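You operate a simulated robot arm through the tools that you are given. There is no shell and no other tool. Be economical: measure what you need, move in short steps, check, and stop when the job is done.

The job below is to be done with a simulated robot arm. You get a single attempt, and the scene is never put back.

JOB
Mark core 92 for rework: drop the blue ring over it and press REWORK once.
Fine: then range knob to ROUGH and the gauge switch off.

It is judged by the outcome, as a careful person would: the job done as asked, and still so three seconds after it is handed in. It fails if anything else is knocked over, pushed out of place, dropped, spilled or broken.

ROBOT AND FRAMES
A 7-joint arm with a two-finger parallel gripper on a trunk, on a base that drives. Base frame: it is fixed to the floor where the robot stands at the start and does not move with it; the origin is under the middle of the robot, x ahead of it, y to its left, z up; the surface under the hand at the start is at about z = 820. Units: mm, degrees, N and s.
With the tool pointing down near the work surface it reaches from about 360 to 780 mm from the robot's upright axis, wherever it stands. Its first joint turns from -166.0 to 166.0 degrees. Places, roughly: core [500, -1250, 750]; gauge switch [400, -600, 800]; green button [400, -1000, 800]; orange button [500, -1000, 800]; purple plug [500, -1250, 750]; range knob [700, -100, 800]. Payload 3.91 kg.
Tool frame: the origin (TCP) lies between the finger pads and is the grasp point; the fingertips stand 30 mm ahead of it; z points along the fingers, y is the line along which they close. The gripper opens to 110 mm. The fingers are 20 mm wide and 10 mm thick; the gripper's body (48 by 112 mm) begins 55 mm behind the TCP.
Orientation is that of the tool frame in the base frame, as [roll, pitch, yaw] about the fixed x, y, z axes, in that order (R = Rz(yaw) Ry(pitch) Rx(roll)). With the fingers straight down and closing along the base's y, the tool's x points along the base's -x, its y along +y and its z along -z.

CONTROLS
- The arm moves only by the tool play_rows. Its argument "plan" is a list of rows, each a list of 7 numbers: the shift along the tool's x, y, z in units of 50 mm (1.0 is 50 mm), then the turn, a rotation vector about the tool's x, y, z in units of 5 degrees (1.0 is 5 degrees), then the opening, from 0 (shut) to 1 (fully open). In form: [[x, y, z, ax, ay, az, fingers], ...]. A call has 1 to 8 rows; each row shifts and turns the commanded pose from where the row before left it, along the tool's axes as they then stand. A call with a number of a shift or a turn outside -1 to 1 is refused whole. Rows are played at 5 a second. More than 50 mm and 8.6 degrees between two rows, or a gripper value outside its range, and nothing of the call is played. Where a pose cannot be reached the arm comes as near as it can. A force on the tool above 40 N (or 10 N above the force at the start of the call, whichever is more), or a blocked arm, ends the call early, and 0.2 s more pass. The fingers move at their own pace (about 153 mm/s each) and stop on an object; they squeeze with about 29 N. The grip force told is the motor's: it shows also when the fingers shut on nothing. Time passes only in rows, and 0.2 s behind the last, so rows that do not move let the fingers close. The reply holds the time, the measured pose of the TCP, the force on the tool along the base axes, the opening and the grip force, in the units named above and with some noise, with the torque about the TCP (base axes, N m) and any sound that the robot's microphone picked up, and new pictures: "show" is both (left out), scene, wrist or none.
- Cameras (640 x 400 px; columns grow to the right, rows downward): "scene" is now at [-22.5, 90.2, 1562.4]; the picture's right is [-0.74, -0.67, 0.00], its down [-0.50, 0.55, -0.67] and it looks along [0.45, -0.49, -0.75] (base axes); focal length 258 px, centre (320, 200). "wrist" rides on the gripper at [77, 7, -114] in the tool frame; the picture's right is [-0.09, 1.00, 0.00], its down [-0.80, -0.07, -0.59] and it looks along [-0.59, -0.05, 0.80] (tool axes); focal length 270 px, centre (320, 200).
- raise_lower(by): slides the trunk up (or, below 0, down) by that many mm; the arm and the scene camera ride with it, the base frame stays. It gives what a move gives, with no picture.
- roll_base(legs): drives the robot by 1 to 6 legs, each [ahead, turn to the left] in mm and degrees, along the robot's own axes; the way and the turn of a leg run together, so that a leg with both is an arc; at most 1500 mm and 180 degrees a leg. The arm and the cameras ride along, it lands a little off, and it stops where it bumps. It gives what a move gives, and a new picture of the scene camera.
- pan_tilt(pan, tilt): turns the head with the scene camera to pan (to the left, within 155 degrees either way) and tilt (down, from -29 to 69), counted from straight ahead of the robot. It gives what a move gives, and a new picture of the scene camera.
- point_at(camera, pixels): there is no depth. For up to 12 entries [column, row, z] of the newest picture of that camera ("zoom" is the newest enlarged one), the place [x, y] in the base frame at which the ray of that pixel passes the height z, good to about 2 mm. No time passes.
- close_up(camera, box): a new picture of the part [left, top, right, bottom] of that camera's present view, enlarged. No time passes.
- finish_job(): hands the job in; it is judged then, once.

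Work in short steps. Measure before you move; look again where a grasp or a placing could have gone wrong, and mend it. You have 80 turns and 260 pictures in all, those below and enlarged ones among them. Open the gripper and draw the arm clear of the work before you hand the job in, unless the task says otherwise; then end with one line.

The tools are called after ">>>" as a command line: name --pt "numbers of a row" for each row, then --argument value for the rest, lists and objects as JSON in quotes. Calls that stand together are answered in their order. play_rows: Moves the arm, as the interface text tells. Its arguments: {"type":"object","properties":{"plan":{"type":"array"},"show":{"type":"string","enum":["both","scene","wrist","none"]}},"required":["plan"]} The other tools are called the same way: raise_lower (by) slides the trunk up or down; roll_base (legs) drives the base; pan_tilt (pan, tilt) turns the head that bears the scene camera; point_at (camera, pixels) gives the place at which the rays of pixels pass given heights; close_up (camera, box) takes an enlarged picture of a part of a camera's view; finish_job () hands the job in.

At the start:

```text
time: 0.0
eef_pos: [402.4, -204.3, 1134.5]
orientation: [180.0, 0.0, -180.0]
wrist_force: [-0.2, -0.3, -0.3]
torque: [-0.02, 0.01, 0.0]
gripper_width: 110.0
grip_force: 0.0
trunk travel left (down, up): [-550.0, 60.0]
robot x, y, heading: [-1.7, -2.6, 0.0]
head pan, tilt: [-47.6, 48.3]
```

scene: 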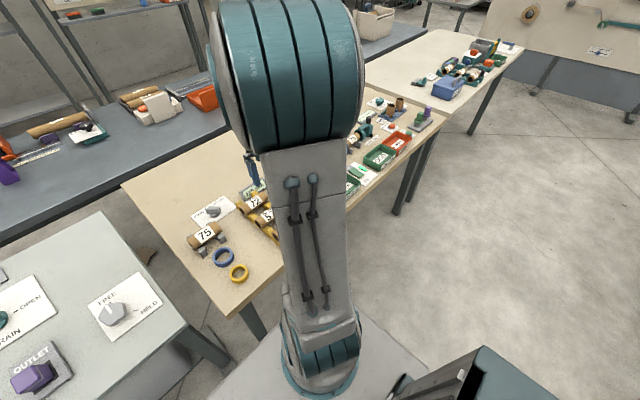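
wrist: 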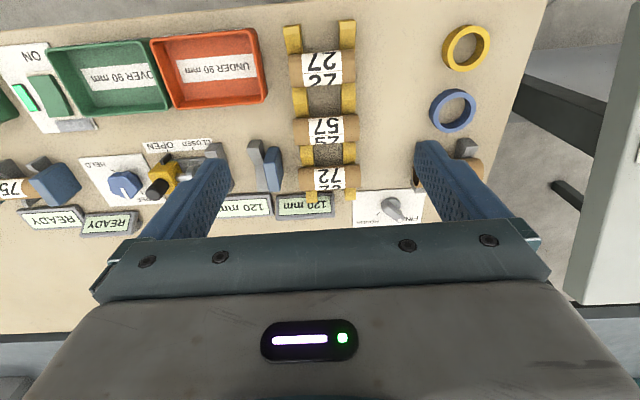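

The wrist view shows rings, cores in a rack, knob and bins; the arm blocks much of the scene view. I enlarge both views to read the labels.

>>> close_up --camera "wrist" --box '[0, 0, 320, 240]'

>>> close_up --camera "wrist" --box '[280, 0, 560, 240]'

>>> close_up --camera "scene" --box '[340, 20, 540, 220]'

>>> close_up --camera "scene" --box '[160, 140, 300, 300]'

```text
1.67 times, centred on (160, 120) of wrist
```

zoom: 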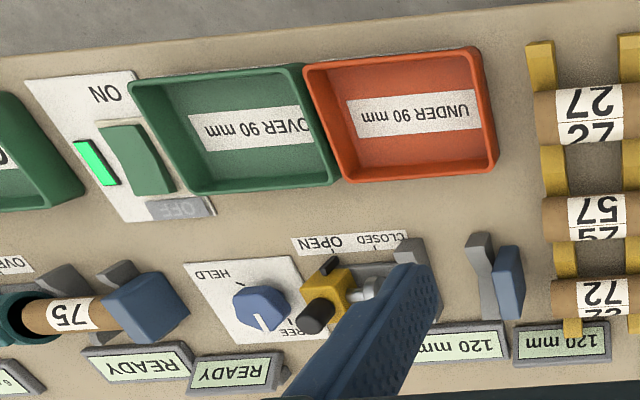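

```text
1.67 times, centred on (420, 120) of wrist
```

zoom: 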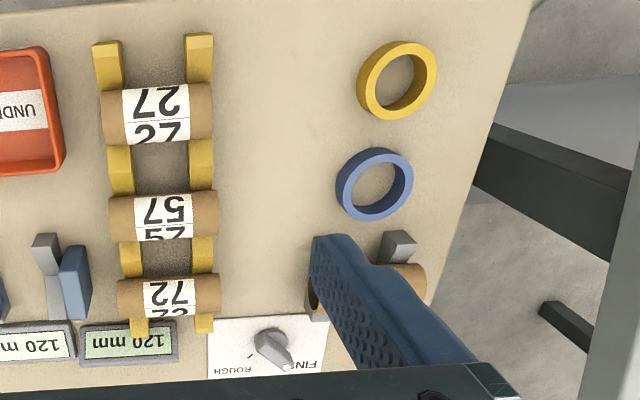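

```text
2.00 times, centred on (440, 120) of scene
```

zoom: 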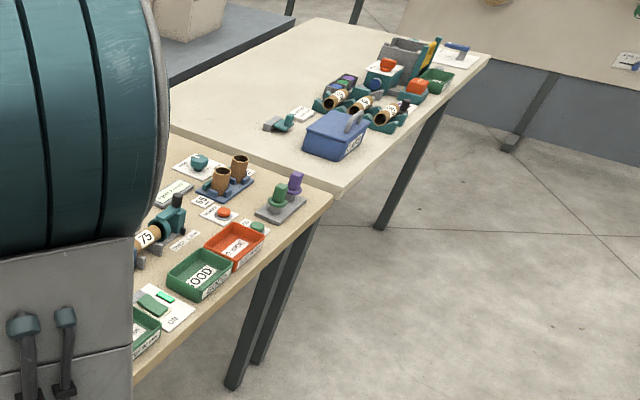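

```text
2.50 times, centred on (230, 220) of scene
```

zoom: 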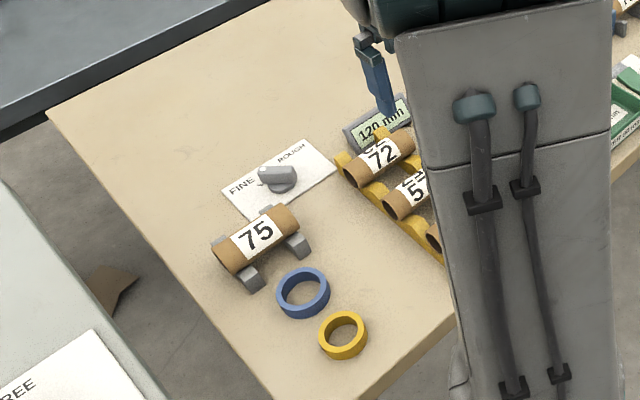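

I check where the upright cores, the plugs and the rings sit (scene pixels about (390,110), (400,105), (427,118)).

>>> point_at --camera "scene" --pixels '[[390, 114, 800], [400, 107, 800], [428, 115, 800], [418, 122, 800], [391, 126, 800], [408, 133, 800], [378, 101, 800], [240, 272, 800], [223, 257, 800]]'

>>> point_at --camera "wrist" --pixels '[[453, 110, 800], [466, 48, 800], [392, 207, 800], [20, 90, 800], [50, 95, 800]]'

```text
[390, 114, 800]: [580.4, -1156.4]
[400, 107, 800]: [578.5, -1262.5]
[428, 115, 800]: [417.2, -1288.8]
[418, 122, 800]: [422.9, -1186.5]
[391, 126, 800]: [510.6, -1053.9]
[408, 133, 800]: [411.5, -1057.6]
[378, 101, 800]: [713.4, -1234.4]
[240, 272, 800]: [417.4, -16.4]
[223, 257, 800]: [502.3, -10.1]
```

```text
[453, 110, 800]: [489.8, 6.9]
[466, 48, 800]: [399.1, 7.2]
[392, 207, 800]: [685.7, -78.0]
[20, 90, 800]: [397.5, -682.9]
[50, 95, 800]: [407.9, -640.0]
```

Scene and wrist disagree at z=800, so I find the surface height by comparing the two at other heights.

>>> point_at --camera "scene" --pixels '[[223, 257, 820], [223, 257, 840], [239, 272, 820], [239, 272, 840], [206, 236, 850]]'

>>> point_at --camera "wrist" --pixels '[[453, 110, 820], [453, 110, 840], [466, 48, 820], [466, 48, 840]]'

>>> pan_tilt --pan -75 --tilt 30

```text
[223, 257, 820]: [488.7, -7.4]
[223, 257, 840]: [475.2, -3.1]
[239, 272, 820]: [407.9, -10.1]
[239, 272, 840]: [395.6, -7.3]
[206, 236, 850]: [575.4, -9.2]
```

```text
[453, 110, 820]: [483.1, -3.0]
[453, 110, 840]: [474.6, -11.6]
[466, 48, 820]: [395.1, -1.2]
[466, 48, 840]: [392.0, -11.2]
```

```text
time: 0.9
eef_pos: [402.2, -204.0, 1133.2]
orientation: [179.9, -0.2, -180.0]
wrist_force: [-0.3, -0.8, -0.5]
torque: [-0.02, -0.01, 0.01]
gripper_width: 109.9
grip_force: 0.1
trunk travel left (down, up): [-550.0, 60.0]
robot x, y, heading: [0.1, -3.8, 0.1]
head pan, tilt: [-75.0, 30.0]
```

scene: 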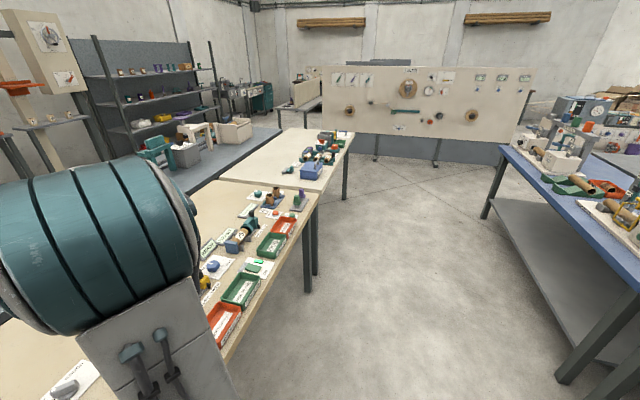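

The bench top is about z=820 and the blue ring at about (484,-5). I enlarge the far part of the bench around (270,210).

>>> close_up --camera "scene" --box '[220, 175, 320, 238]'

>>> close_up --camera "scene" --box '[195, 215, 315, 290]'

>>> close_up --camera "scene" --box '[275, 125, 365, 185]'

```text
6.35 times, centred on (270, 206) of scene
```

zoom: 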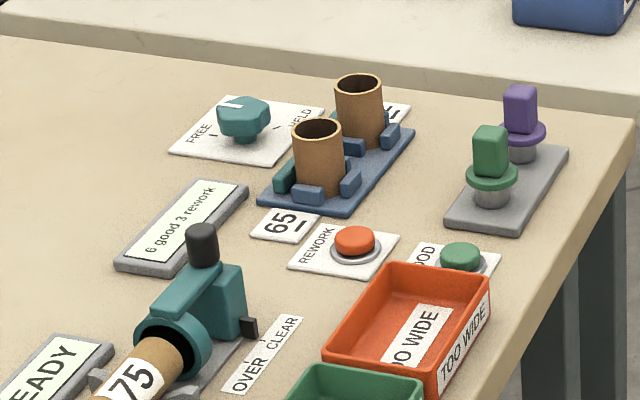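

```text
5.33 times, centred on (255, 252) of scene
```

zoom: 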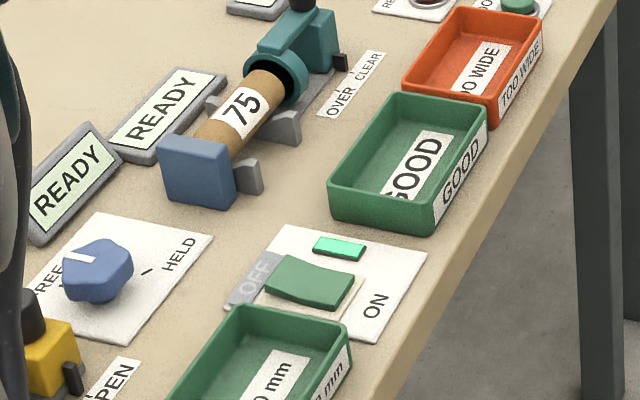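

```text
6.67 times, centred on (320, 155) of scene
```

zoom: 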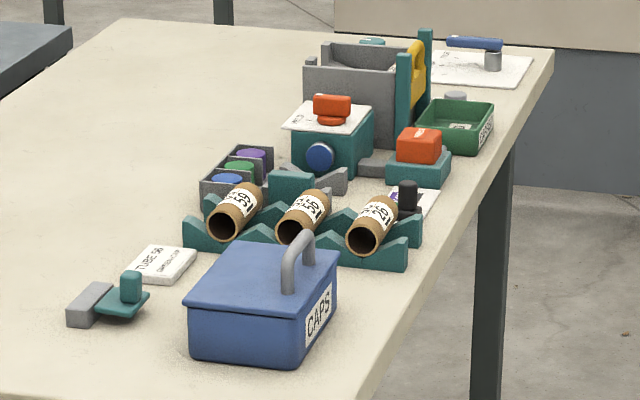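

The two upright cores stand at about (580,-1160..-1260) with a "65" card by the nearer one. First I go above the blue ring with the wrist camera for a good measure.

>>> play_rows --pt "0 1 0 0 0 0 1" --pt "0 1 0 0 0 0 1" --pt "0 1 0 0 0 0 1" --pt "-0.6 1 0.5 0 0 0 1" --pt "-1 0 1 0 0 0 1" --pt "0 0 1 0 0 0 1" --show "wrist"

```text
refused: row 4 steps farther than a row can; nothing moved
```

Shift length is limited to 50 mm per row in total; I re-split it.

>>> play_rows --pt "0 1 0 0 0 0 1" --pt "0 1 0 0 0 0 1" --pt "0 1 0 0 0 0 1" --pt "0 0.98 0 0 0 0 1" --pt "-0.8 0 0.6 0 0 0 1" --pt "-0.8 0 0.6 0 0 0 1" --pt "0 0 1 0 0 0 1" --show "wrist"

```text
time: 2.5
eef_pos: [483.3, -4.9, 1022.3]
orientation: [-179.9, 0.0, -179.9]
wrist_force: [0.2, 0.4, -0.3]
torque: [0.03, 0.0, 0.02]
gripper_width: 110.1
grip_force: 0.1
trunk travel left (down, up): [-550.0, 60.0]
robot x, y, heading: [0.8, -5.8, -0.1]
head pan, tilt: [-75.0, 30.0]
```

wrist: 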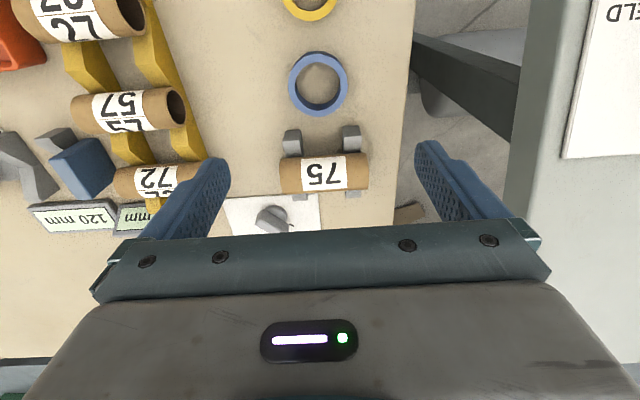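

The blue ring spans columns 288–348, rows 52–116. I measure it, and the clearance to the 75 core.

>>> point_at --camera "wrist" --pixels '[[288, 82, 835], [347, 82, 835], [317, 52, 835], [318, 111, 835], [297, 78, 835], [338, 78, 835], [318, 116, 820], [325, 155, 850], [275, 216, 830]]'

>>> close_up --camera "wrist" --box '[240, 20, 400, 120]'

```text
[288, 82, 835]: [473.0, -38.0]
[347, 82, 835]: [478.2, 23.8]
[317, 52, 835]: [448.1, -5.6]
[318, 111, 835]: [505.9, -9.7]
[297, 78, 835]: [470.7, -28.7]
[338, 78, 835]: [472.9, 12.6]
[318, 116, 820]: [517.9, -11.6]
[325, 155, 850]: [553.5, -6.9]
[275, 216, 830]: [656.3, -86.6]
```

```text
4.00 times, centred on (320, 70) of wrist
```

zoom: 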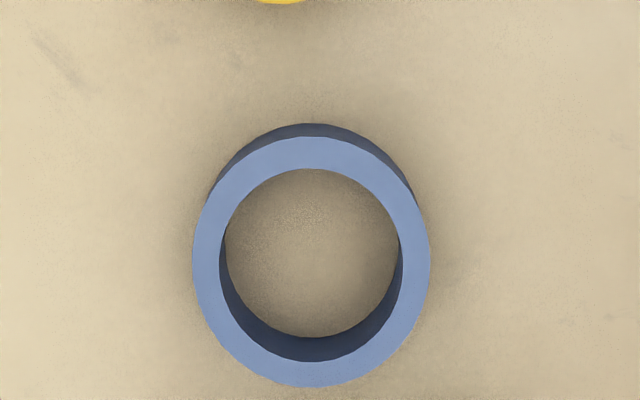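

I refine the ring centre using its top-face edges in the zoom, at two heights.

>>> point_at --camera "zoom" --pixels '[[311, 137, 840], [311, 387, 840], [192, 265, 840], [430, 265, 840], [311, 168, 840], [311, 360, 840], [222, 260, 840], [402, 260, 840], [311, 123, 820]]'

```text
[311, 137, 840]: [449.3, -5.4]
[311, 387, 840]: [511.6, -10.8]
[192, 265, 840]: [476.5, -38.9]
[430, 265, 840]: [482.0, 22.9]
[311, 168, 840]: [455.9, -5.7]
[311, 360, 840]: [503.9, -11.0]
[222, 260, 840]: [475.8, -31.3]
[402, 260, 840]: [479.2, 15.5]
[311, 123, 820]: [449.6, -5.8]
```

The ring centre is (480.5,-8), OD 62, ID 47, height 20. I go down with the tips 5 mm off the table, then close.

>>> play_rows --pt "0.056 -0.06 0.9 0 0 0 1" --pt "0 0 0.98 0 0 0 1" --pt "0 0 0.9 0 0 0 1" --pt "0 0 0.56 0 0 0 1" --pt "0 0 0 0 0 0 1" --show "wrist"

```text
time: 3.7
eef_pos: [479.4, -9.0, 857.0]
orientation: [-179.9, -0.1, -180.0]
wrist_force: [0.2, -0.7, 0.0]
torque: [0.02, -0.02, 0.04]
gripper_width: 110.3
grip_force: 0.0
trunk travel left (down, up): [-550.0, 60.0]
robot x, y, heading: [-1.9, -4.2, -0.1]
head pan, tilt: [-75.0, 30.0]
```

wrist: 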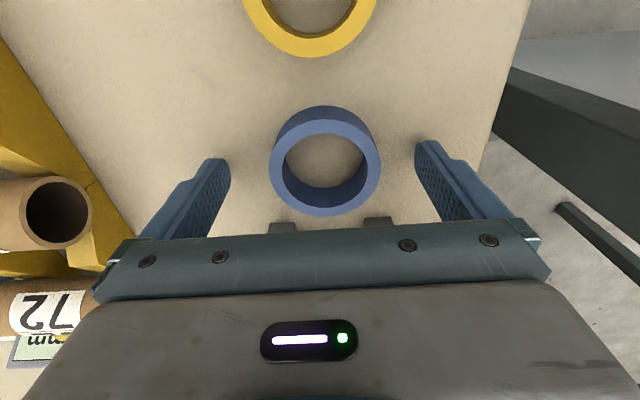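

The ring (centre ~(325,165)) lies between the fingertips. Close, then lift.

>>> play_rows --pt "0 0 0 0 0 0 0" --pt "0 0 0 0 0 0 0" --pt "0 0 0 0 0 0 0" --pt "0 0 -0.5 0 0 0 0" --pt "0 0 -1 0 0 0 0" --pt "0 0 -1 0 0 0 0" --pt "0 0 -1 0 0 0 0" --pt "0 0 -1 0 0 0 0" --show "wrist"

```text
time: 5.5
eef_pos: [479.1, -7.4, 1082.1]
orientation: [-179.9, -0.1, -179.9]
wrist_force: [-0.2, -0.3, -0.1]
torque: [0.0, 0.0, 0.01]
gripper_width: 0.0
grip_force: 29.4
trunk travel left (down, up): [-550.0, 60.0]
robot x, y, heading: [-1.1, -2.9, 0.0]
head pan, tilt: [-75.0, 30.0]
```

wrist: 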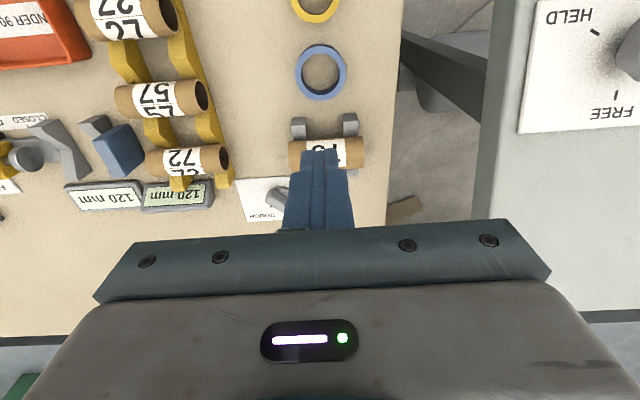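

The fingers shut on nothing and the ring still lies on the table at about (321,73). I measure where it is now before retrying.

>>> close_up --camera "wrist" --box '[240, 20, 400, 120]'

>>> point_at --camera "wrist" --pixels '[[295, 72, 840], [347, 72, 840], [321, 46, 840], [321, 101, 840], [321, 73, 840], [321, 73, 830]]'

```text
4.00 times, centred on (320, 70) of wrist
```

zoom: 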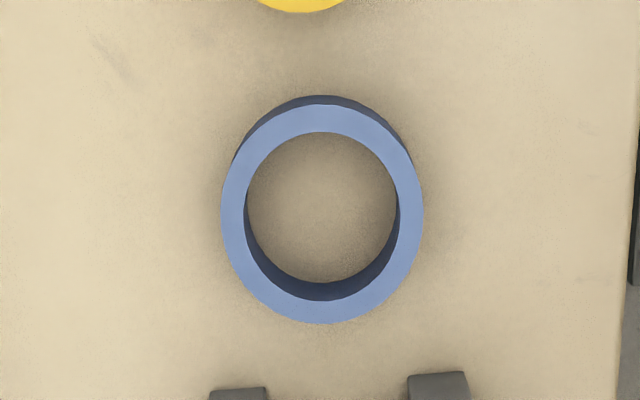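

```text
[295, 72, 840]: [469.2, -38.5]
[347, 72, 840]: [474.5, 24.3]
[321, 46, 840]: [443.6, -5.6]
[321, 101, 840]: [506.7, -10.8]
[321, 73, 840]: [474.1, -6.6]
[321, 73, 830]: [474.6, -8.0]
```

The ring hardly moved (now about (476,-8)). I redescend, about 6 mm lower than before, and look before and after closing.

>>> play_rows --pt "0.04 0 0.95 0 0 0 1" --pt "0 0 1 0 0 0 1" --pt "0 0 1 0 0 0 1" --pt "0 0 1 0 0 0 1" --pt "0 0 0.5 0 0 0 1" --pt "0 0 0.12 0 0 0 1" --pt "0 0 0 0 0 0 1" --show "wrist"

>>> pan_tilt --pan -8 --tilt 55

```text
time: 7.1
eef_pos: [476.3, -9.2, 854.0]
orientation: [-179.8, -0.1, 180.0]
wrist_force: [0.1, 0.0, 1.2]
torque: [-0.01, 0.01, -0.02]
gripper_width: 110.2
grip_force: 0.1
trunk travel left (down, up): [-550.0, 60.0]
robot x, y, heading: [-0.6, 0.5, 0.1]
head pan, tilt: [-75.0, 30.0]
```

wrist: 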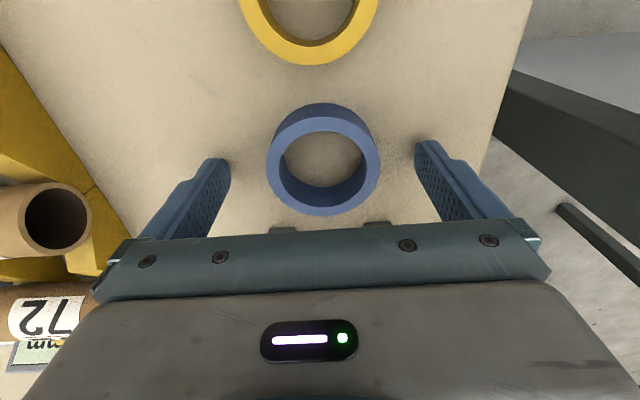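

```text
time: 8.5
eef_pos: [476.4, -8.8, 854.5]
orientation: [-179.9, -0.2, 180.0]
wrist_force: [-0.6, 0.3, 0.3]
torque: [0.0, -0.03, 0.01]
gripper_width: 110.0
grip_force: 0.1
trunk travel left (down, up): [-550.0, 60.0]
robot x, y, heading: [-1.5, -4.1, 0.1]
head pan, tilt: [-8.0, 55.0]
```

scene: 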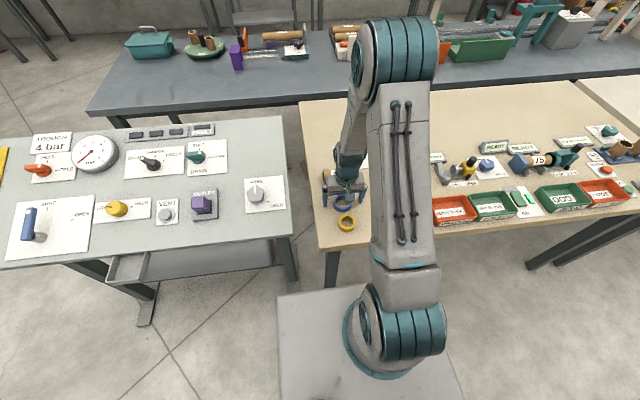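

I zoom on the fingers and ring near (345,200) from the scene camera to see tip height over the table.

>>> close_up --camera "scene" --box '[305, 165, 385, 235]'

>>> point_at --camera "scene" --pixels '[[343, 204, 840], [343, 204, 820], [346, 222, 820]]'

>>> point_at --camera "wrist" --pixels '[[324, 174, 840], [324, 174, 830], [324, 174, 820], [216, 160, 824], [428, 142, 824]]'

```text
5.71 times, centred on (345, 200) of scene
```

zoom: 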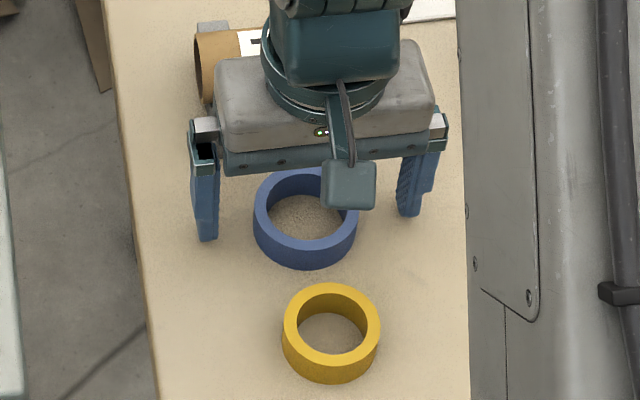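

```text
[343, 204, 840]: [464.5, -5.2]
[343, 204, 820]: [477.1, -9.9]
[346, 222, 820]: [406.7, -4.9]
```

```text
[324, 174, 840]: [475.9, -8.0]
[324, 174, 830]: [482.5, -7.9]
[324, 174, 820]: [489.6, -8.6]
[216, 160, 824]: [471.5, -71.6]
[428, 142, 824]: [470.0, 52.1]
```

I check where the fingertips appear, to find their true height and x.

>>> point_at --camera "zoom" --pixels '[[207, 238, 824], [207, 238, 844], [412, 214, 824], [412, 214, 844], [306, 210, 840], [306, 168, 840], [306, 250, 840], [306, 268, 820]]'

```text
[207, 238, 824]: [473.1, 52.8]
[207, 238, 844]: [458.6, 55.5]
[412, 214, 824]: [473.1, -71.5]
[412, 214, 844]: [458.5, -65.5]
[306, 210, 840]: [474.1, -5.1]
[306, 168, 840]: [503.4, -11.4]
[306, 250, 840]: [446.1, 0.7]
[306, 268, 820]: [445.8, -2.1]
```

Geometry is consistent: tips at z≈824 on both sides of the ring. Close and read the width.

>>> play_rows --pt "0 0 0 0 0 0 0.5" --pt "0 0 0 0 0 0 0.3" --pt "0 0 0 0 0 0 0.3" --pt "0 0 0 0 0 0 0.3" --show "wrist"

```text
time: 9.5
eef_pos: [477.0, -7.5, 854.0]
orientation: [180.0, -0.1, 180.0]
wrist_force: [0.0, 0.1, 2.4]
torque: [0.02, 0.05, 0.03]
gripper_width: 64.7
grip_force: 29.2
trunk travel left (down, up): [-550.0, 60.0]
robot x, y, heading: [0.8, -5.4, -0.1]
head pan, tilt: [-8.0, 55.0]
```

wrist: 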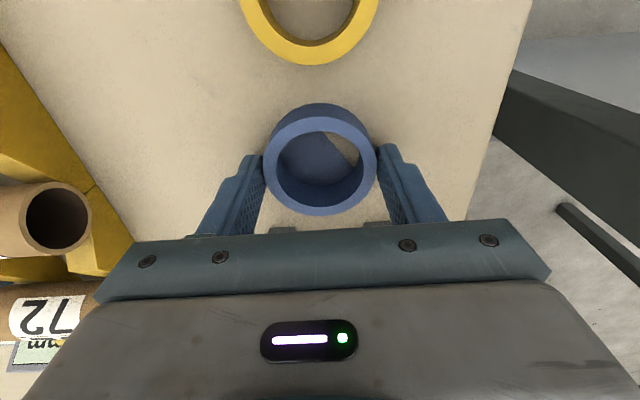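

Gripped at 64.7 mm. I lift slowly and check that it comes along.

>>> play_rows --pt "0 0 -0.1 0 0 0 0" --pt "0 0 -0.2 0 0 0 0" --pt "0 0 -0.3 0 0 0 0" --pt "0 0 -0.4 0 0 0 0" --show "wrist"

```text
time: 10.5
eef_pos: [475.8, -8.6, 904.1]
orientation: [180.0, -0.1, -179.9]
wrist_force: [-0.1, 0.0, -1.0]
torque: [-0.02, 0.01, -0.01]
gripper_width: 64.1
grip_force: 29.2
trunk travel left (down, up): [-550.0, 60.0]
robot x, y, heading: [-0.9, 1.1, 0.2]
head pan, tilt: [-8.0, 55.0]
```

wrist: 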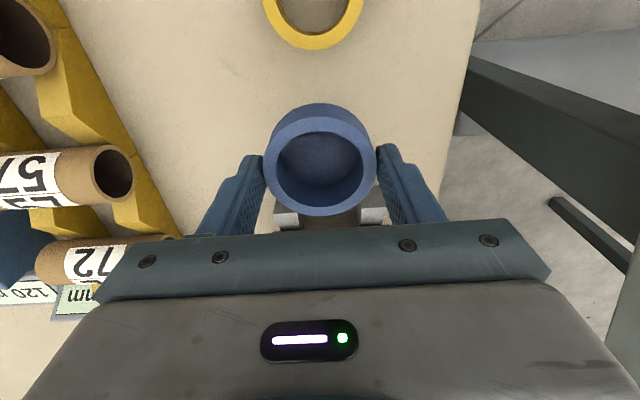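

The ring rose with the hand, but its inside now looks blue rather than open. I zoom in to understand that.

>>> close_up --camera "wrist" --box '[240, 80, 400, 220]'

>>> close_up --camera "scene" --box '[305, 150, 385, 220]'

```text
2.86 times, centred on (320, 150) of wrist
```

zoom: 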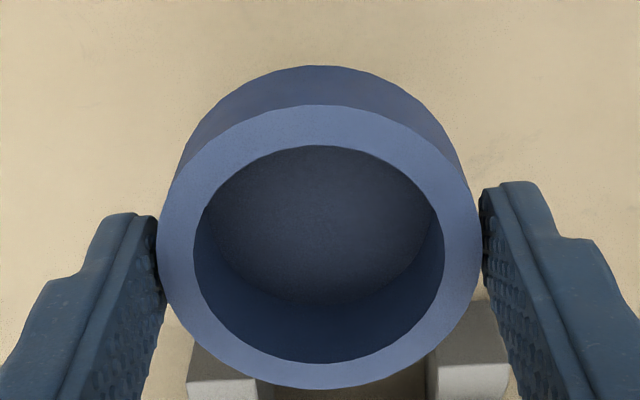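

```text
5.71 times, centred on (345, 185) of scene
```

zoom: 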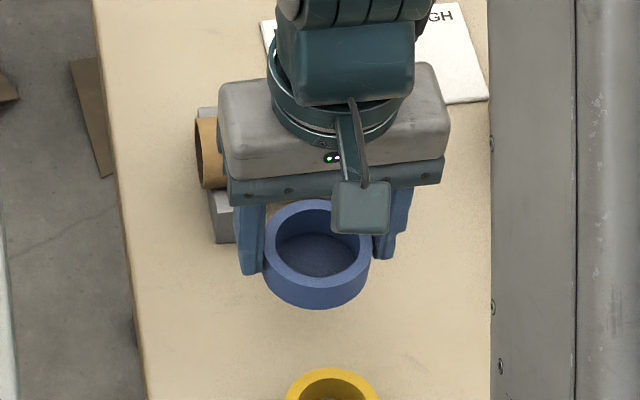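

The inside appears dark; it could be shading or a real floor. I raise it and view it again.

>>> play_rows --pt "0 0 -0.5 0 0 0 0" --pt "0 0 -0.6 0 0 0 0" --pt "0 0 -0.6 0 0 0 0" --pt "0 0 -0.6 0 0 0 0" --pt "0 0 -0.6 0 0 0 0" --pt "0 0 -0.6 0 0 0 0" --show "both"

>>> close_up --camera "scene" --box '[305, 130, 385, 230]'

>>> close_up --camera "wrist" --box '[240, 80, 400, 220]'

```text
time: 11.9
eef_pos: [474.8, -9.0, 1077.6]
orientation: [-179.9, -0.1, -179.9]
wrist_force: [-0.4, 0.3, -0.7]
torque: [-0.01, 0.03, -0.02]
gripper_width: 64.4
grip_force: 29.5
trunk travel left (down, up): [-550.0, 60.0]
robot x, y, heading: [-4.5, -3.4, -0.1]
head pan, tilt: [-8.0, 55.0]
```

scene: 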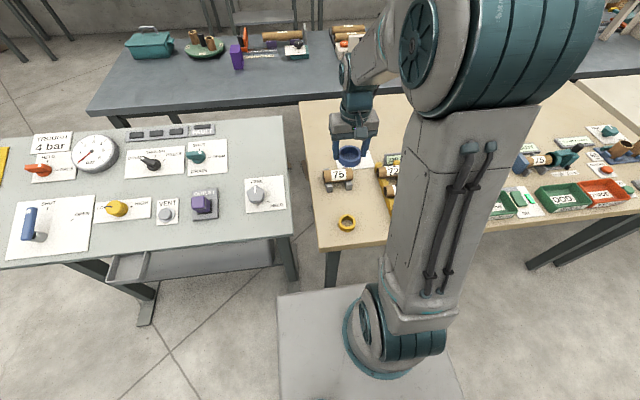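
wrist: 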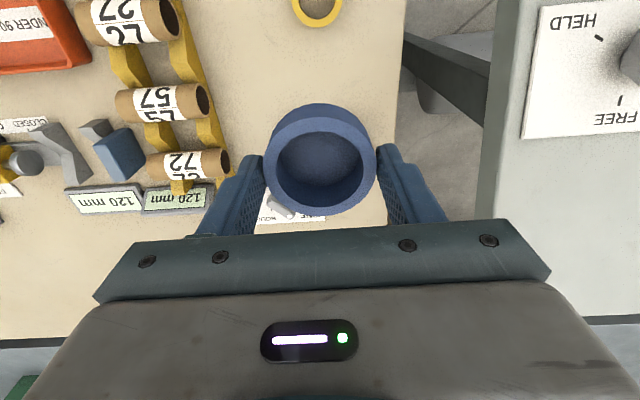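

```text
4.00 times, centred on (345, 180) of scene
```

zoom: 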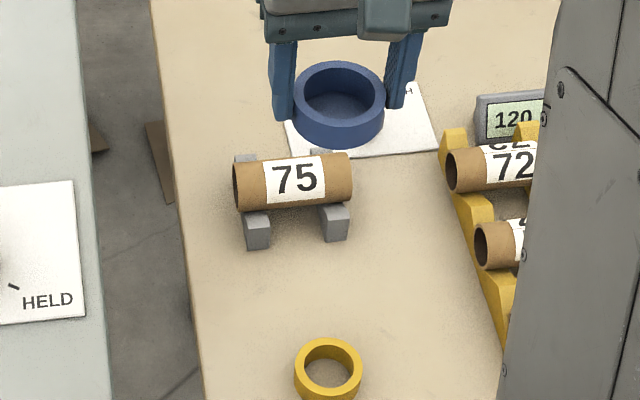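

```text
2.86 times, centred on (320, 150) of wrist
```

zoom: 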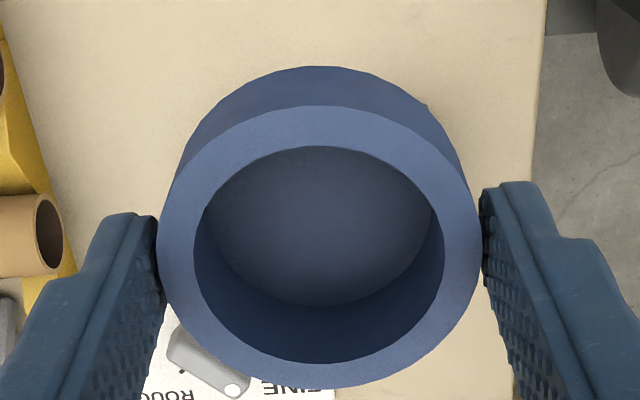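

The hand still holds the ring firmly (64.4 mm). I back off a little, turn right, drive along the bench and face it again near y≈-1130.

>>> roll_base --legs '[[-150, 0], [0, -90], [1130, 0], [0, 90]]'

```text
time: 26.3
eef_pos: [334.2, -1137.0, 1078.4]
orientation: [-179.9, -0.1, -179.3]
wrist_force: [0.0, 0.4, -0.3]
torque: [0.01, 0.01, 0.0]
gripper_width: 64.4
grip_force: 29.0
trunk travel left (down, up): [-550.0, 60.0]
robot x, y, heading: [-139.9, -1139.4, 0.7]
head pan, tilt: [-8.0, 55.0]
```

scene: 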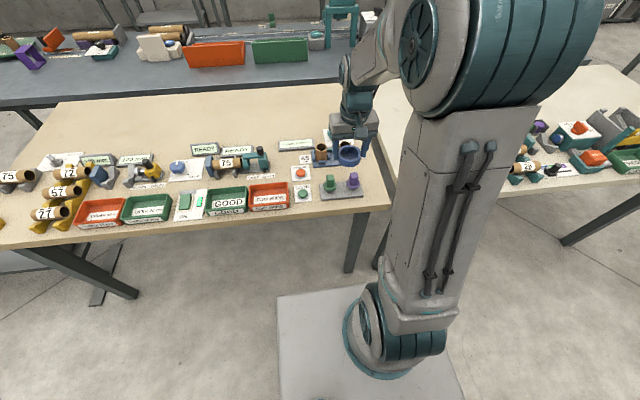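

I drive 120 mm ahead and zoom on the core stand near (330,155).

>>> roll_base --legs '[[120, -0.7]]'

>>> pan_tilt --pan 5 --tilt 50

>>> play_rows --pt "0 0.8 0 0 0 0 0" --pt "0 0.9 0 0 0 0 0" --pt "0 0.8 0 0 0 0 0" --show "both"

```text
time: 27.5
eef_pos: [452.8, -1143.3, 1075.9]
orientation: [-179.8, -0.2, 179.9]
wrist_force: [0.1, 0.3, -0.9]
torque: [0.0, 0.03, -0.01]
gripper_width: 64.5
grip_force: 29.1
trunk travel left (down, up): [-550.0, 60.0]
robot x, y, heading: [-24.6, -1135.2, -0.1]
head pan, tilt: [-8.0, 55.0]
```

scene: 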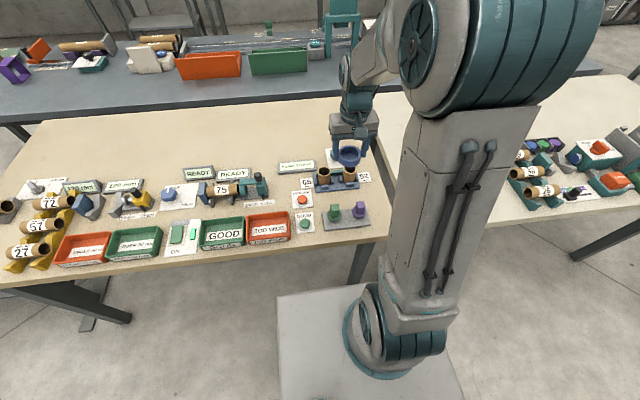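

```text
time: 28.3
eef_pos: [451.0, -1143.4, 1077.7]
orientation: [-179.8, -0.1, 179.9]
wrist_force: [0.8, -0.6, -0.2]
torque: [0.02, 0.01, -0.03]
gripper_width: 64.6
grip_force: 29.0
trunk travel left (down, up): [-550.0, 60.0]
robot x, y, heading: [-22.6, -1135.9, -0.1]
head pan, tilt: [5.0, 50.0]
```

scene: 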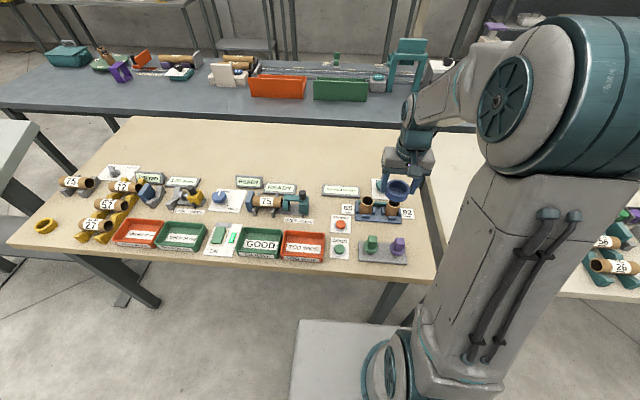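

```text
time: 29.1
eef_pos: [452.6, -1016.8, 1078.0]
orientation: [-179.9, -0.1, -180.0]
wrist_force: [-0.3, 0.6, -1.2]
torque: [0.0, -0.04, 0.0]
gripper_width: 64.3
grip_force: 29.2
trunk travel left (down, up): [-550.0, 60.0]
robot x, y, heading: [-23.7, -1132.5, -0.0]
head pan, tilt: [5.0, 50.0]
```

scene: 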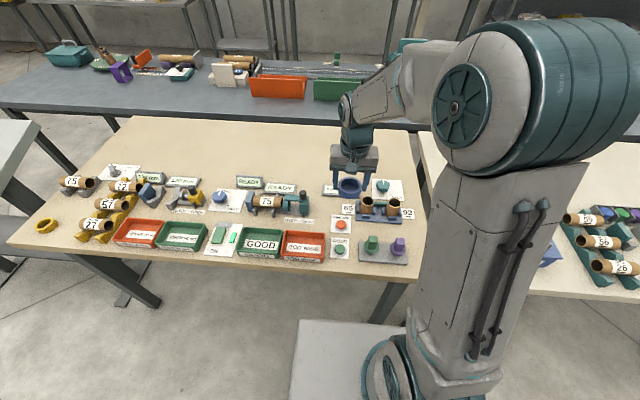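
wrist: 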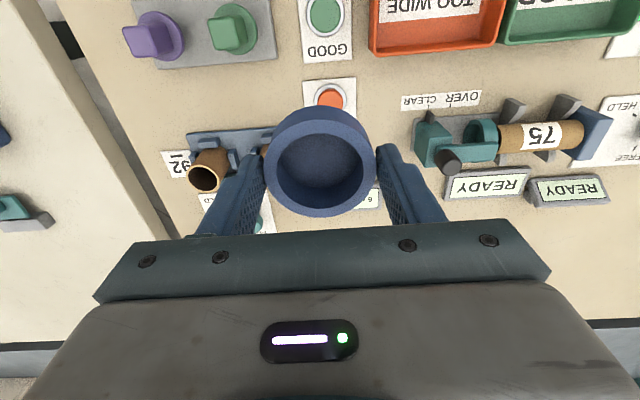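

The card right of the stand at (407,213) seems to read 92. I zoom in both views to confirm and to measure the core.

>>> close_up --camera "scene" --box '[320, 170, 430, 270]'

>>> close_up --camera "wrist" --box '[140, 100, 300, 240]'

```text
4.00 times, centred on (375, 220) of scene
```

zoom: 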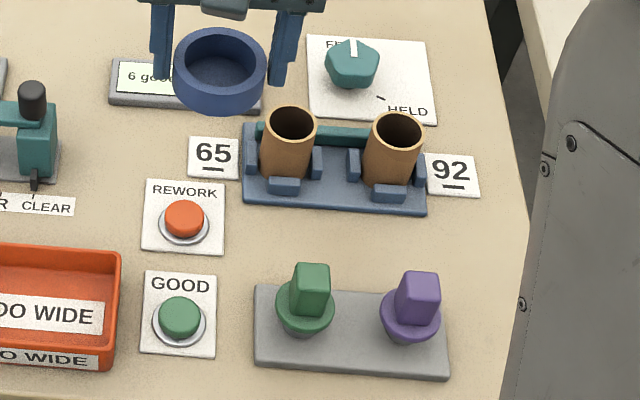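

```text
2.86 times, centred on (220, 170) of wrist
```

zoom: 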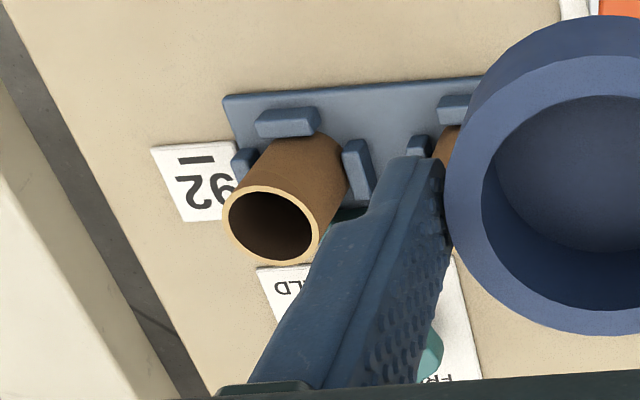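

Core 92 is the right-hand (−y) one. I triangulate its rim from both views at several heights.

>>> point_at --camera "zoom" --pixels '[[269, 225, 880], [269, 225, 890], [269, 225, 900], [269, 225, 910], [222, 222, 890], [320, 238, 890]]'

>>> point_at --camera "scene" --pixels '[[394, 201.5, 880], [394, 201.5, 890], [394, 201.5, 900], [394, 201.5, 910], [387.5, 202, 890], [401, 203, 890], [367.5, 199.5, 890]]'

```text
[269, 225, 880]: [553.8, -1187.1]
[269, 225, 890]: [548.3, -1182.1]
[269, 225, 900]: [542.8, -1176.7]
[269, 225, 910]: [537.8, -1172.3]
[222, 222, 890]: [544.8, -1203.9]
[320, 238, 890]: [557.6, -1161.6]
```

```text
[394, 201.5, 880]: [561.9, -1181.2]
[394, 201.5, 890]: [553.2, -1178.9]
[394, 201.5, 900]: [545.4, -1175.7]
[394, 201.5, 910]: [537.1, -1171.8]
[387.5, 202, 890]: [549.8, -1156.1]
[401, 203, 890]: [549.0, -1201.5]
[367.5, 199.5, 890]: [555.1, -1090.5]
```

The ring's inside still looks closed in the newest zoom, which matters for dropping it over a core. I zoom tighter in both views to settle it.

>>> close_up --camera "scene" --box '[332, 170, 368, 202]'

>>> close_up --camera "wrist" --box '[260, 95, 380, 220]'

```text
12.50 times, centred on (350, 186) of scene
```

zoom: 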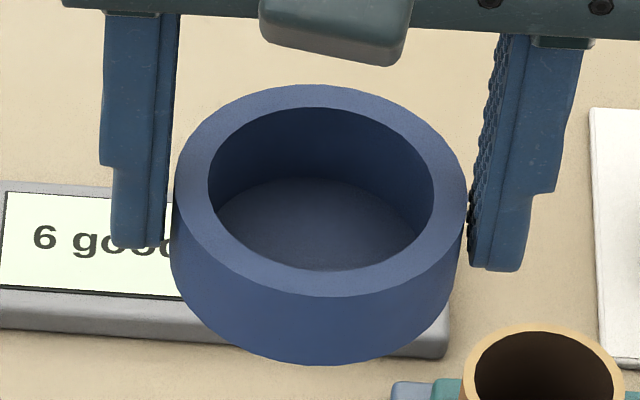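

```text
3.20 times, centred on (320, 158) of wrist
```

zoom: 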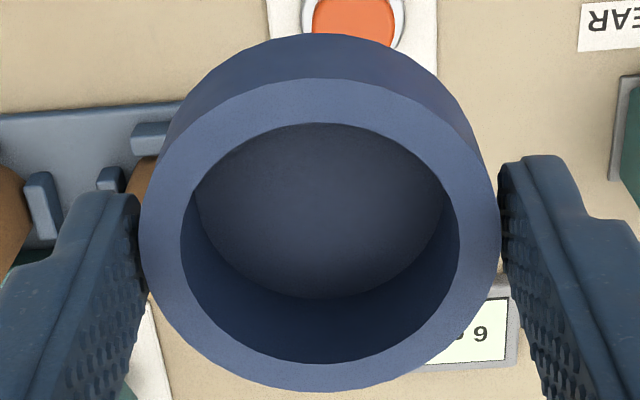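

The floor visible was likely hidden by coplanarity with the table; I treat it as something to feel for. Next I go to about (590,-1174) so the wrist camera looks almost straight down on core 92.

>>> play_rows --pt "-0.55 -0.63 0 0 0 0 0" --pt "-0.55 -0.63 0 0 0 0 0" --pt "-0.55 -0.63 0 0 0 0 0" --pt "-0.55 -0.63 0 0 0 0 0" --pt "-0.55 -0.63 0 0 0 0 0" --pt "0 0 0 0 0 0 0" --show "wrist"

>>> close_up --camera "wrist" --box '[240, 0, 400, 100]'

```text
time: 30.5
eef_pos: [590.6, -1178.5, 1078.7]
orientation: [-179.9, -0.1, -180.0]
wrist_force: [0.2, 0.8, -0.4]
torque: [0.03, 0.01, -0.02]
gripper_width: 64.3
grip_force: 29.1
trunk travel left (down, up): [-550.0, 60.0]
robot x, y, heading: [-23.2, -1138.1, -0.1]
head pan, tilt: [5.0, 50.0]
```

wrist: 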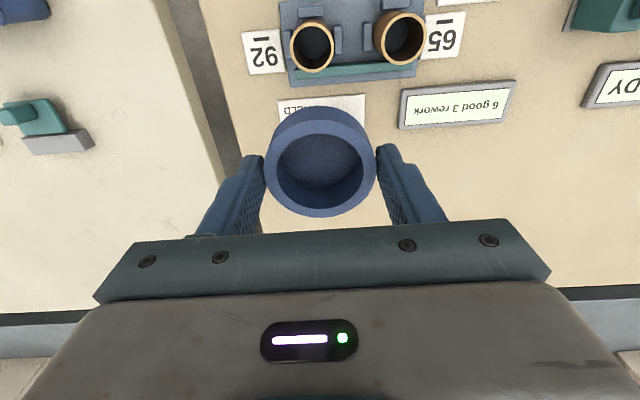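

```text
4.00 times, centred on (320, 50) of wrist
```

zoom: 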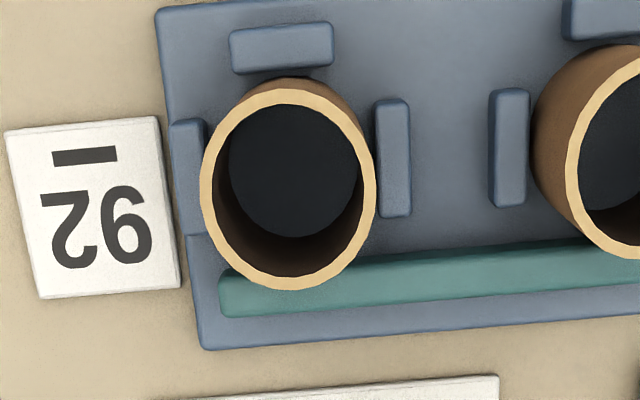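

Core 92's rim in the zoom spans columns 200–376, rows 89–290. I locate it at several heights.

>>> point_at --camera "zoom" --pixels '[[288, 188, 890], [288, 188, 900], [288, 188, 910], [200, 185, 900], [376, 185, 900], [288, 89, 900], [288, 290, 900], [293, 170, 825], [283, 46, 845], [392, 158, 845]]'

```text
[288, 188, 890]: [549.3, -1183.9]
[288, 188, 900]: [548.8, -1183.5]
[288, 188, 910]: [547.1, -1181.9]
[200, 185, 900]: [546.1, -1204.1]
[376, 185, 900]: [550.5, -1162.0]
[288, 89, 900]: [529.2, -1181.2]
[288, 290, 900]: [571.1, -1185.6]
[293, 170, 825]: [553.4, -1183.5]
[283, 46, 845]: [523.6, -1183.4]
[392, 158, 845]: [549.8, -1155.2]
```

The core centre is about (549,-1183), OD 42, top about z≈890; the ring has about 48 mm inside. I place the ring above it with 35 mm clearance and look.

>>> play_rows --pt "0.83 -0.09 0 0 0 0 0" --pt "0 0 0.6 0 0 0 0" --pt "0 0 0.6 0 0 0 0" --pt "0 0 0.6 0 0 0 0" --pt "0 0 0.55 0 0 0 0" --pt "0 0 0 0 0 0 0" --show "both"

>>> close_up --camera "scene" --box '[360, 170, 430, 225]'

>>> close_up --camera "wrist" --box '[240, 80, 400, 220]'

```text
time: 31.9
eef_pos: [548.3, -1179.4, 961.0]
orientation: [-179.9, -0.1, 179.9]
wrist_force: [0.4, 0.3, -0.6]
torque: [-0.04, -0.02, -0.03]
gripper_width: 64.5
grip_force: 28.5
trunk travel left (down, up): [-550.0, 60.0]
robot x, y, heading: [-25.4, -1133.0, -0.1]
head pan, tilt: [5.0, 50.0]
```

scene: 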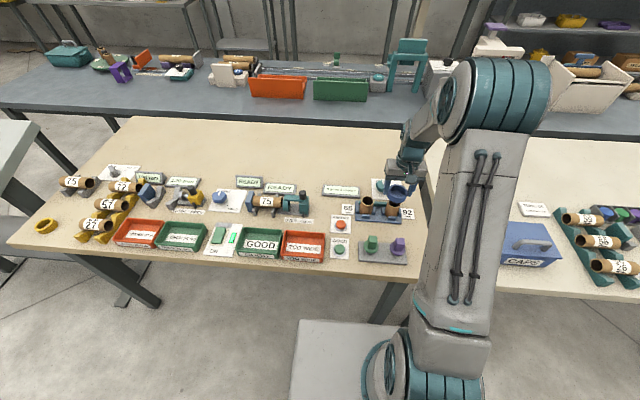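
wrist: 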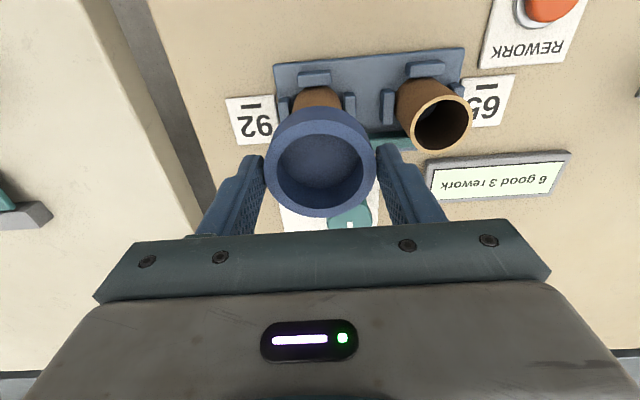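

```text
7.27 times, centred on (395, 198) of scene
```

zoom: 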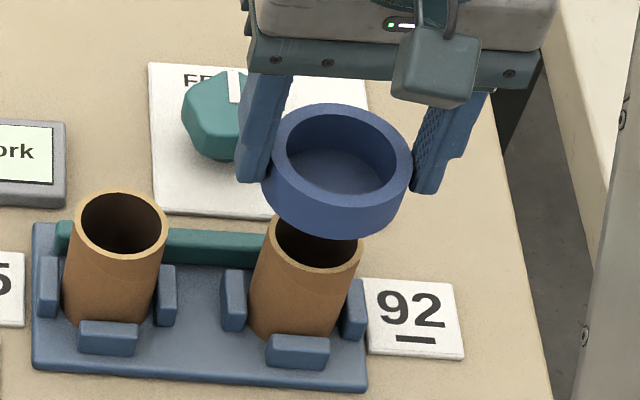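

```text
2.86 times, centred on (320, 150) of wrist
```

zoom: 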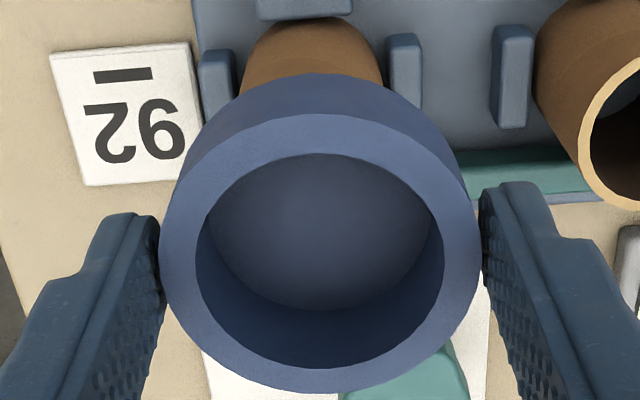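

I check the alignment in the scene view: ring edges against core rim edges, using their heights.

>>> close_up --camera "scene" --box '[377, 180, 417, 210]'

>>> close_up --camera "scene" --box '[360, 170, 430, 225]'

>>> point_at --camera "zoom" --pixels '[[121, 227, 890], [75, 226, 890], [168, 232, 890], [361, 250, 890], [269, 232, 890], [266, 167, 946], [412, 180, 946], [274, 158, 946], [344, 104, 946], [333, 213, 946]]'

```text
13.33 times, centred on (397, 195) of scene
```

zoom: 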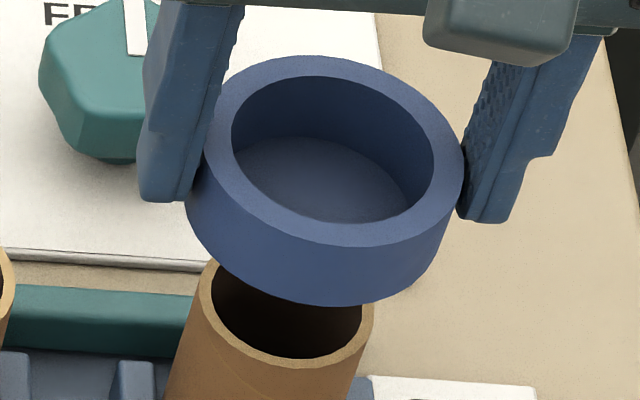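

```text
7.27 times, centred on (395, 198) of scene
```

zoom: 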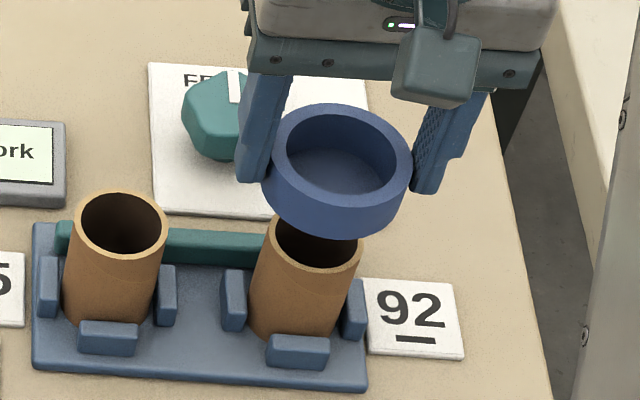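

```text
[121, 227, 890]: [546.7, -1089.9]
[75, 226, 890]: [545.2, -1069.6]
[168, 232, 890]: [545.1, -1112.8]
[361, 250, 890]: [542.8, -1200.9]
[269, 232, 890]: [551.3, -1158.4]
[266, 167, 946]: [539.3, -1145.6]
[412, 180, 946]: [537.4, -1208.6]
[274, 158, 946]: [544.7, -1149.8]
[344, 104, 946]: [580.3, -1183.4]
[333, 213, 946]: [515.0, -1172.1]
```

Scene puts the ring centre (548,-1178) and the core (548,-1179.5). I cross-check in y with the core's flanks in the wrist view.

>>> close_up --camera "wrist" --box '[240, 80, 400, 220]'

>>> point_at --camera "zoom" --pixels '[[241, 90, 830], [241, 90, 860], [241, 90, 880], [386, 84, 830], [386, 84, 860], [386, 84, 880], [160, 240, 946], [480, 240, 946], [320, 114, 946], [320, 392, 946]]'

```text
2.86 times, centred on (320, 150) of wrist
```

zoom: 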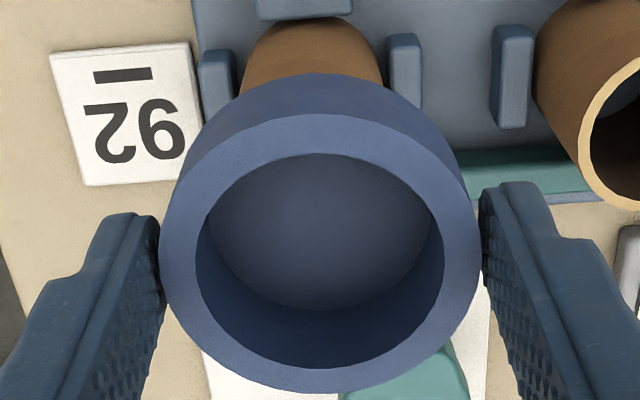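

```text
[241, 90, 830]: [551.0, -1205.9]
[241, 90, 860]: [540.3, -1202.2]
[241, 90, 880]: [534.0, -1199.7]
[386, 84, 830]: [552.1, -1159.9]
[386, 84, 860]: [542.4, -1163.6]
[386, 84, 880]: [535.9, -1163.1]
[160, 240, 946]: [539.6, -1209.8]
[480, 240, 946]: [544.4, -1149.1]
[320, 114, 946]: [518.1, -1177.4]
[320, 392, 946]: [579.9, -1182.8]
```

Wrist says the core sits ~3 mm further −y than the ring, scene ~1.5; I shift −2.5 mm and lower slowly past the rim while watching the force.

>>> play_rows --pt "0 -0.05 0 0 0 0 0" --pt "0 0 0.3 0 0 0 0" --pt "0 0 0.3 0 0 0 0" --pt "0 0 0.15 0 0 0 0" --pt "0 0 0.1 0 0 0 0" --pt "0 0 0 0 0 0 0" --show "both"

>>> close_up --camera "scene" --box '[377, 185, 417, 215]'

```text
time: 33.3
eef_pos: [547.6, -1181.9, 920.7]
orientation: [-179.9, 0.2, -180.0]
wrist_force: [0.9, 0.0, 18.3]
torque: [0.04, -0.55, 0.01]
gripper_width: 64.6
grip_force: 28.8
trunk travel left (down, up): [-550.0, 60.0]
robot x, y, heading: [-28.4, -1133.9, -0.3]
head pan, tilt: [5.0, 50.0]
```

scene: 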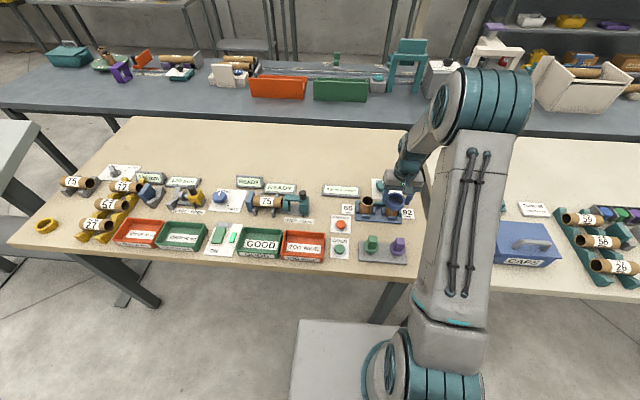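
wrist: 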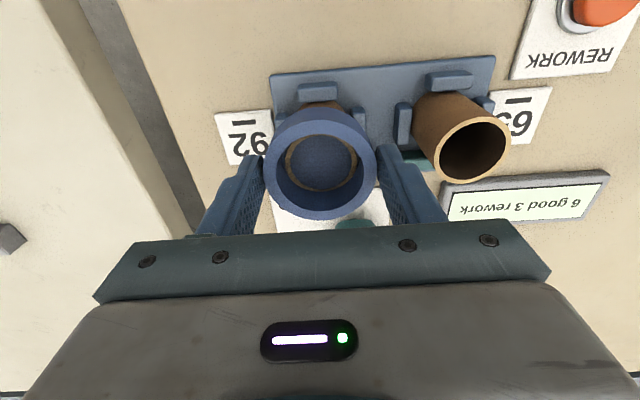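

```text
13.33 times, centred on (397, 200) of scene
```

zoom: 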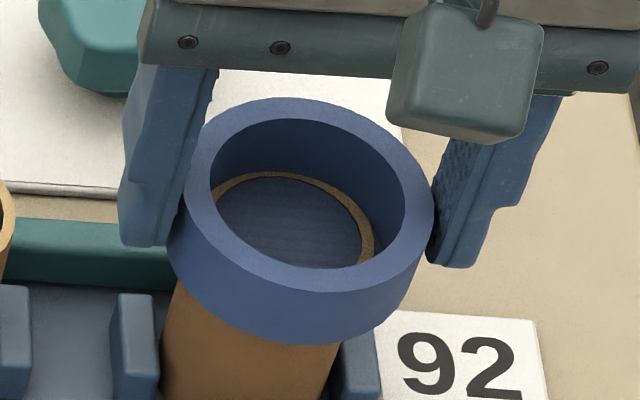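

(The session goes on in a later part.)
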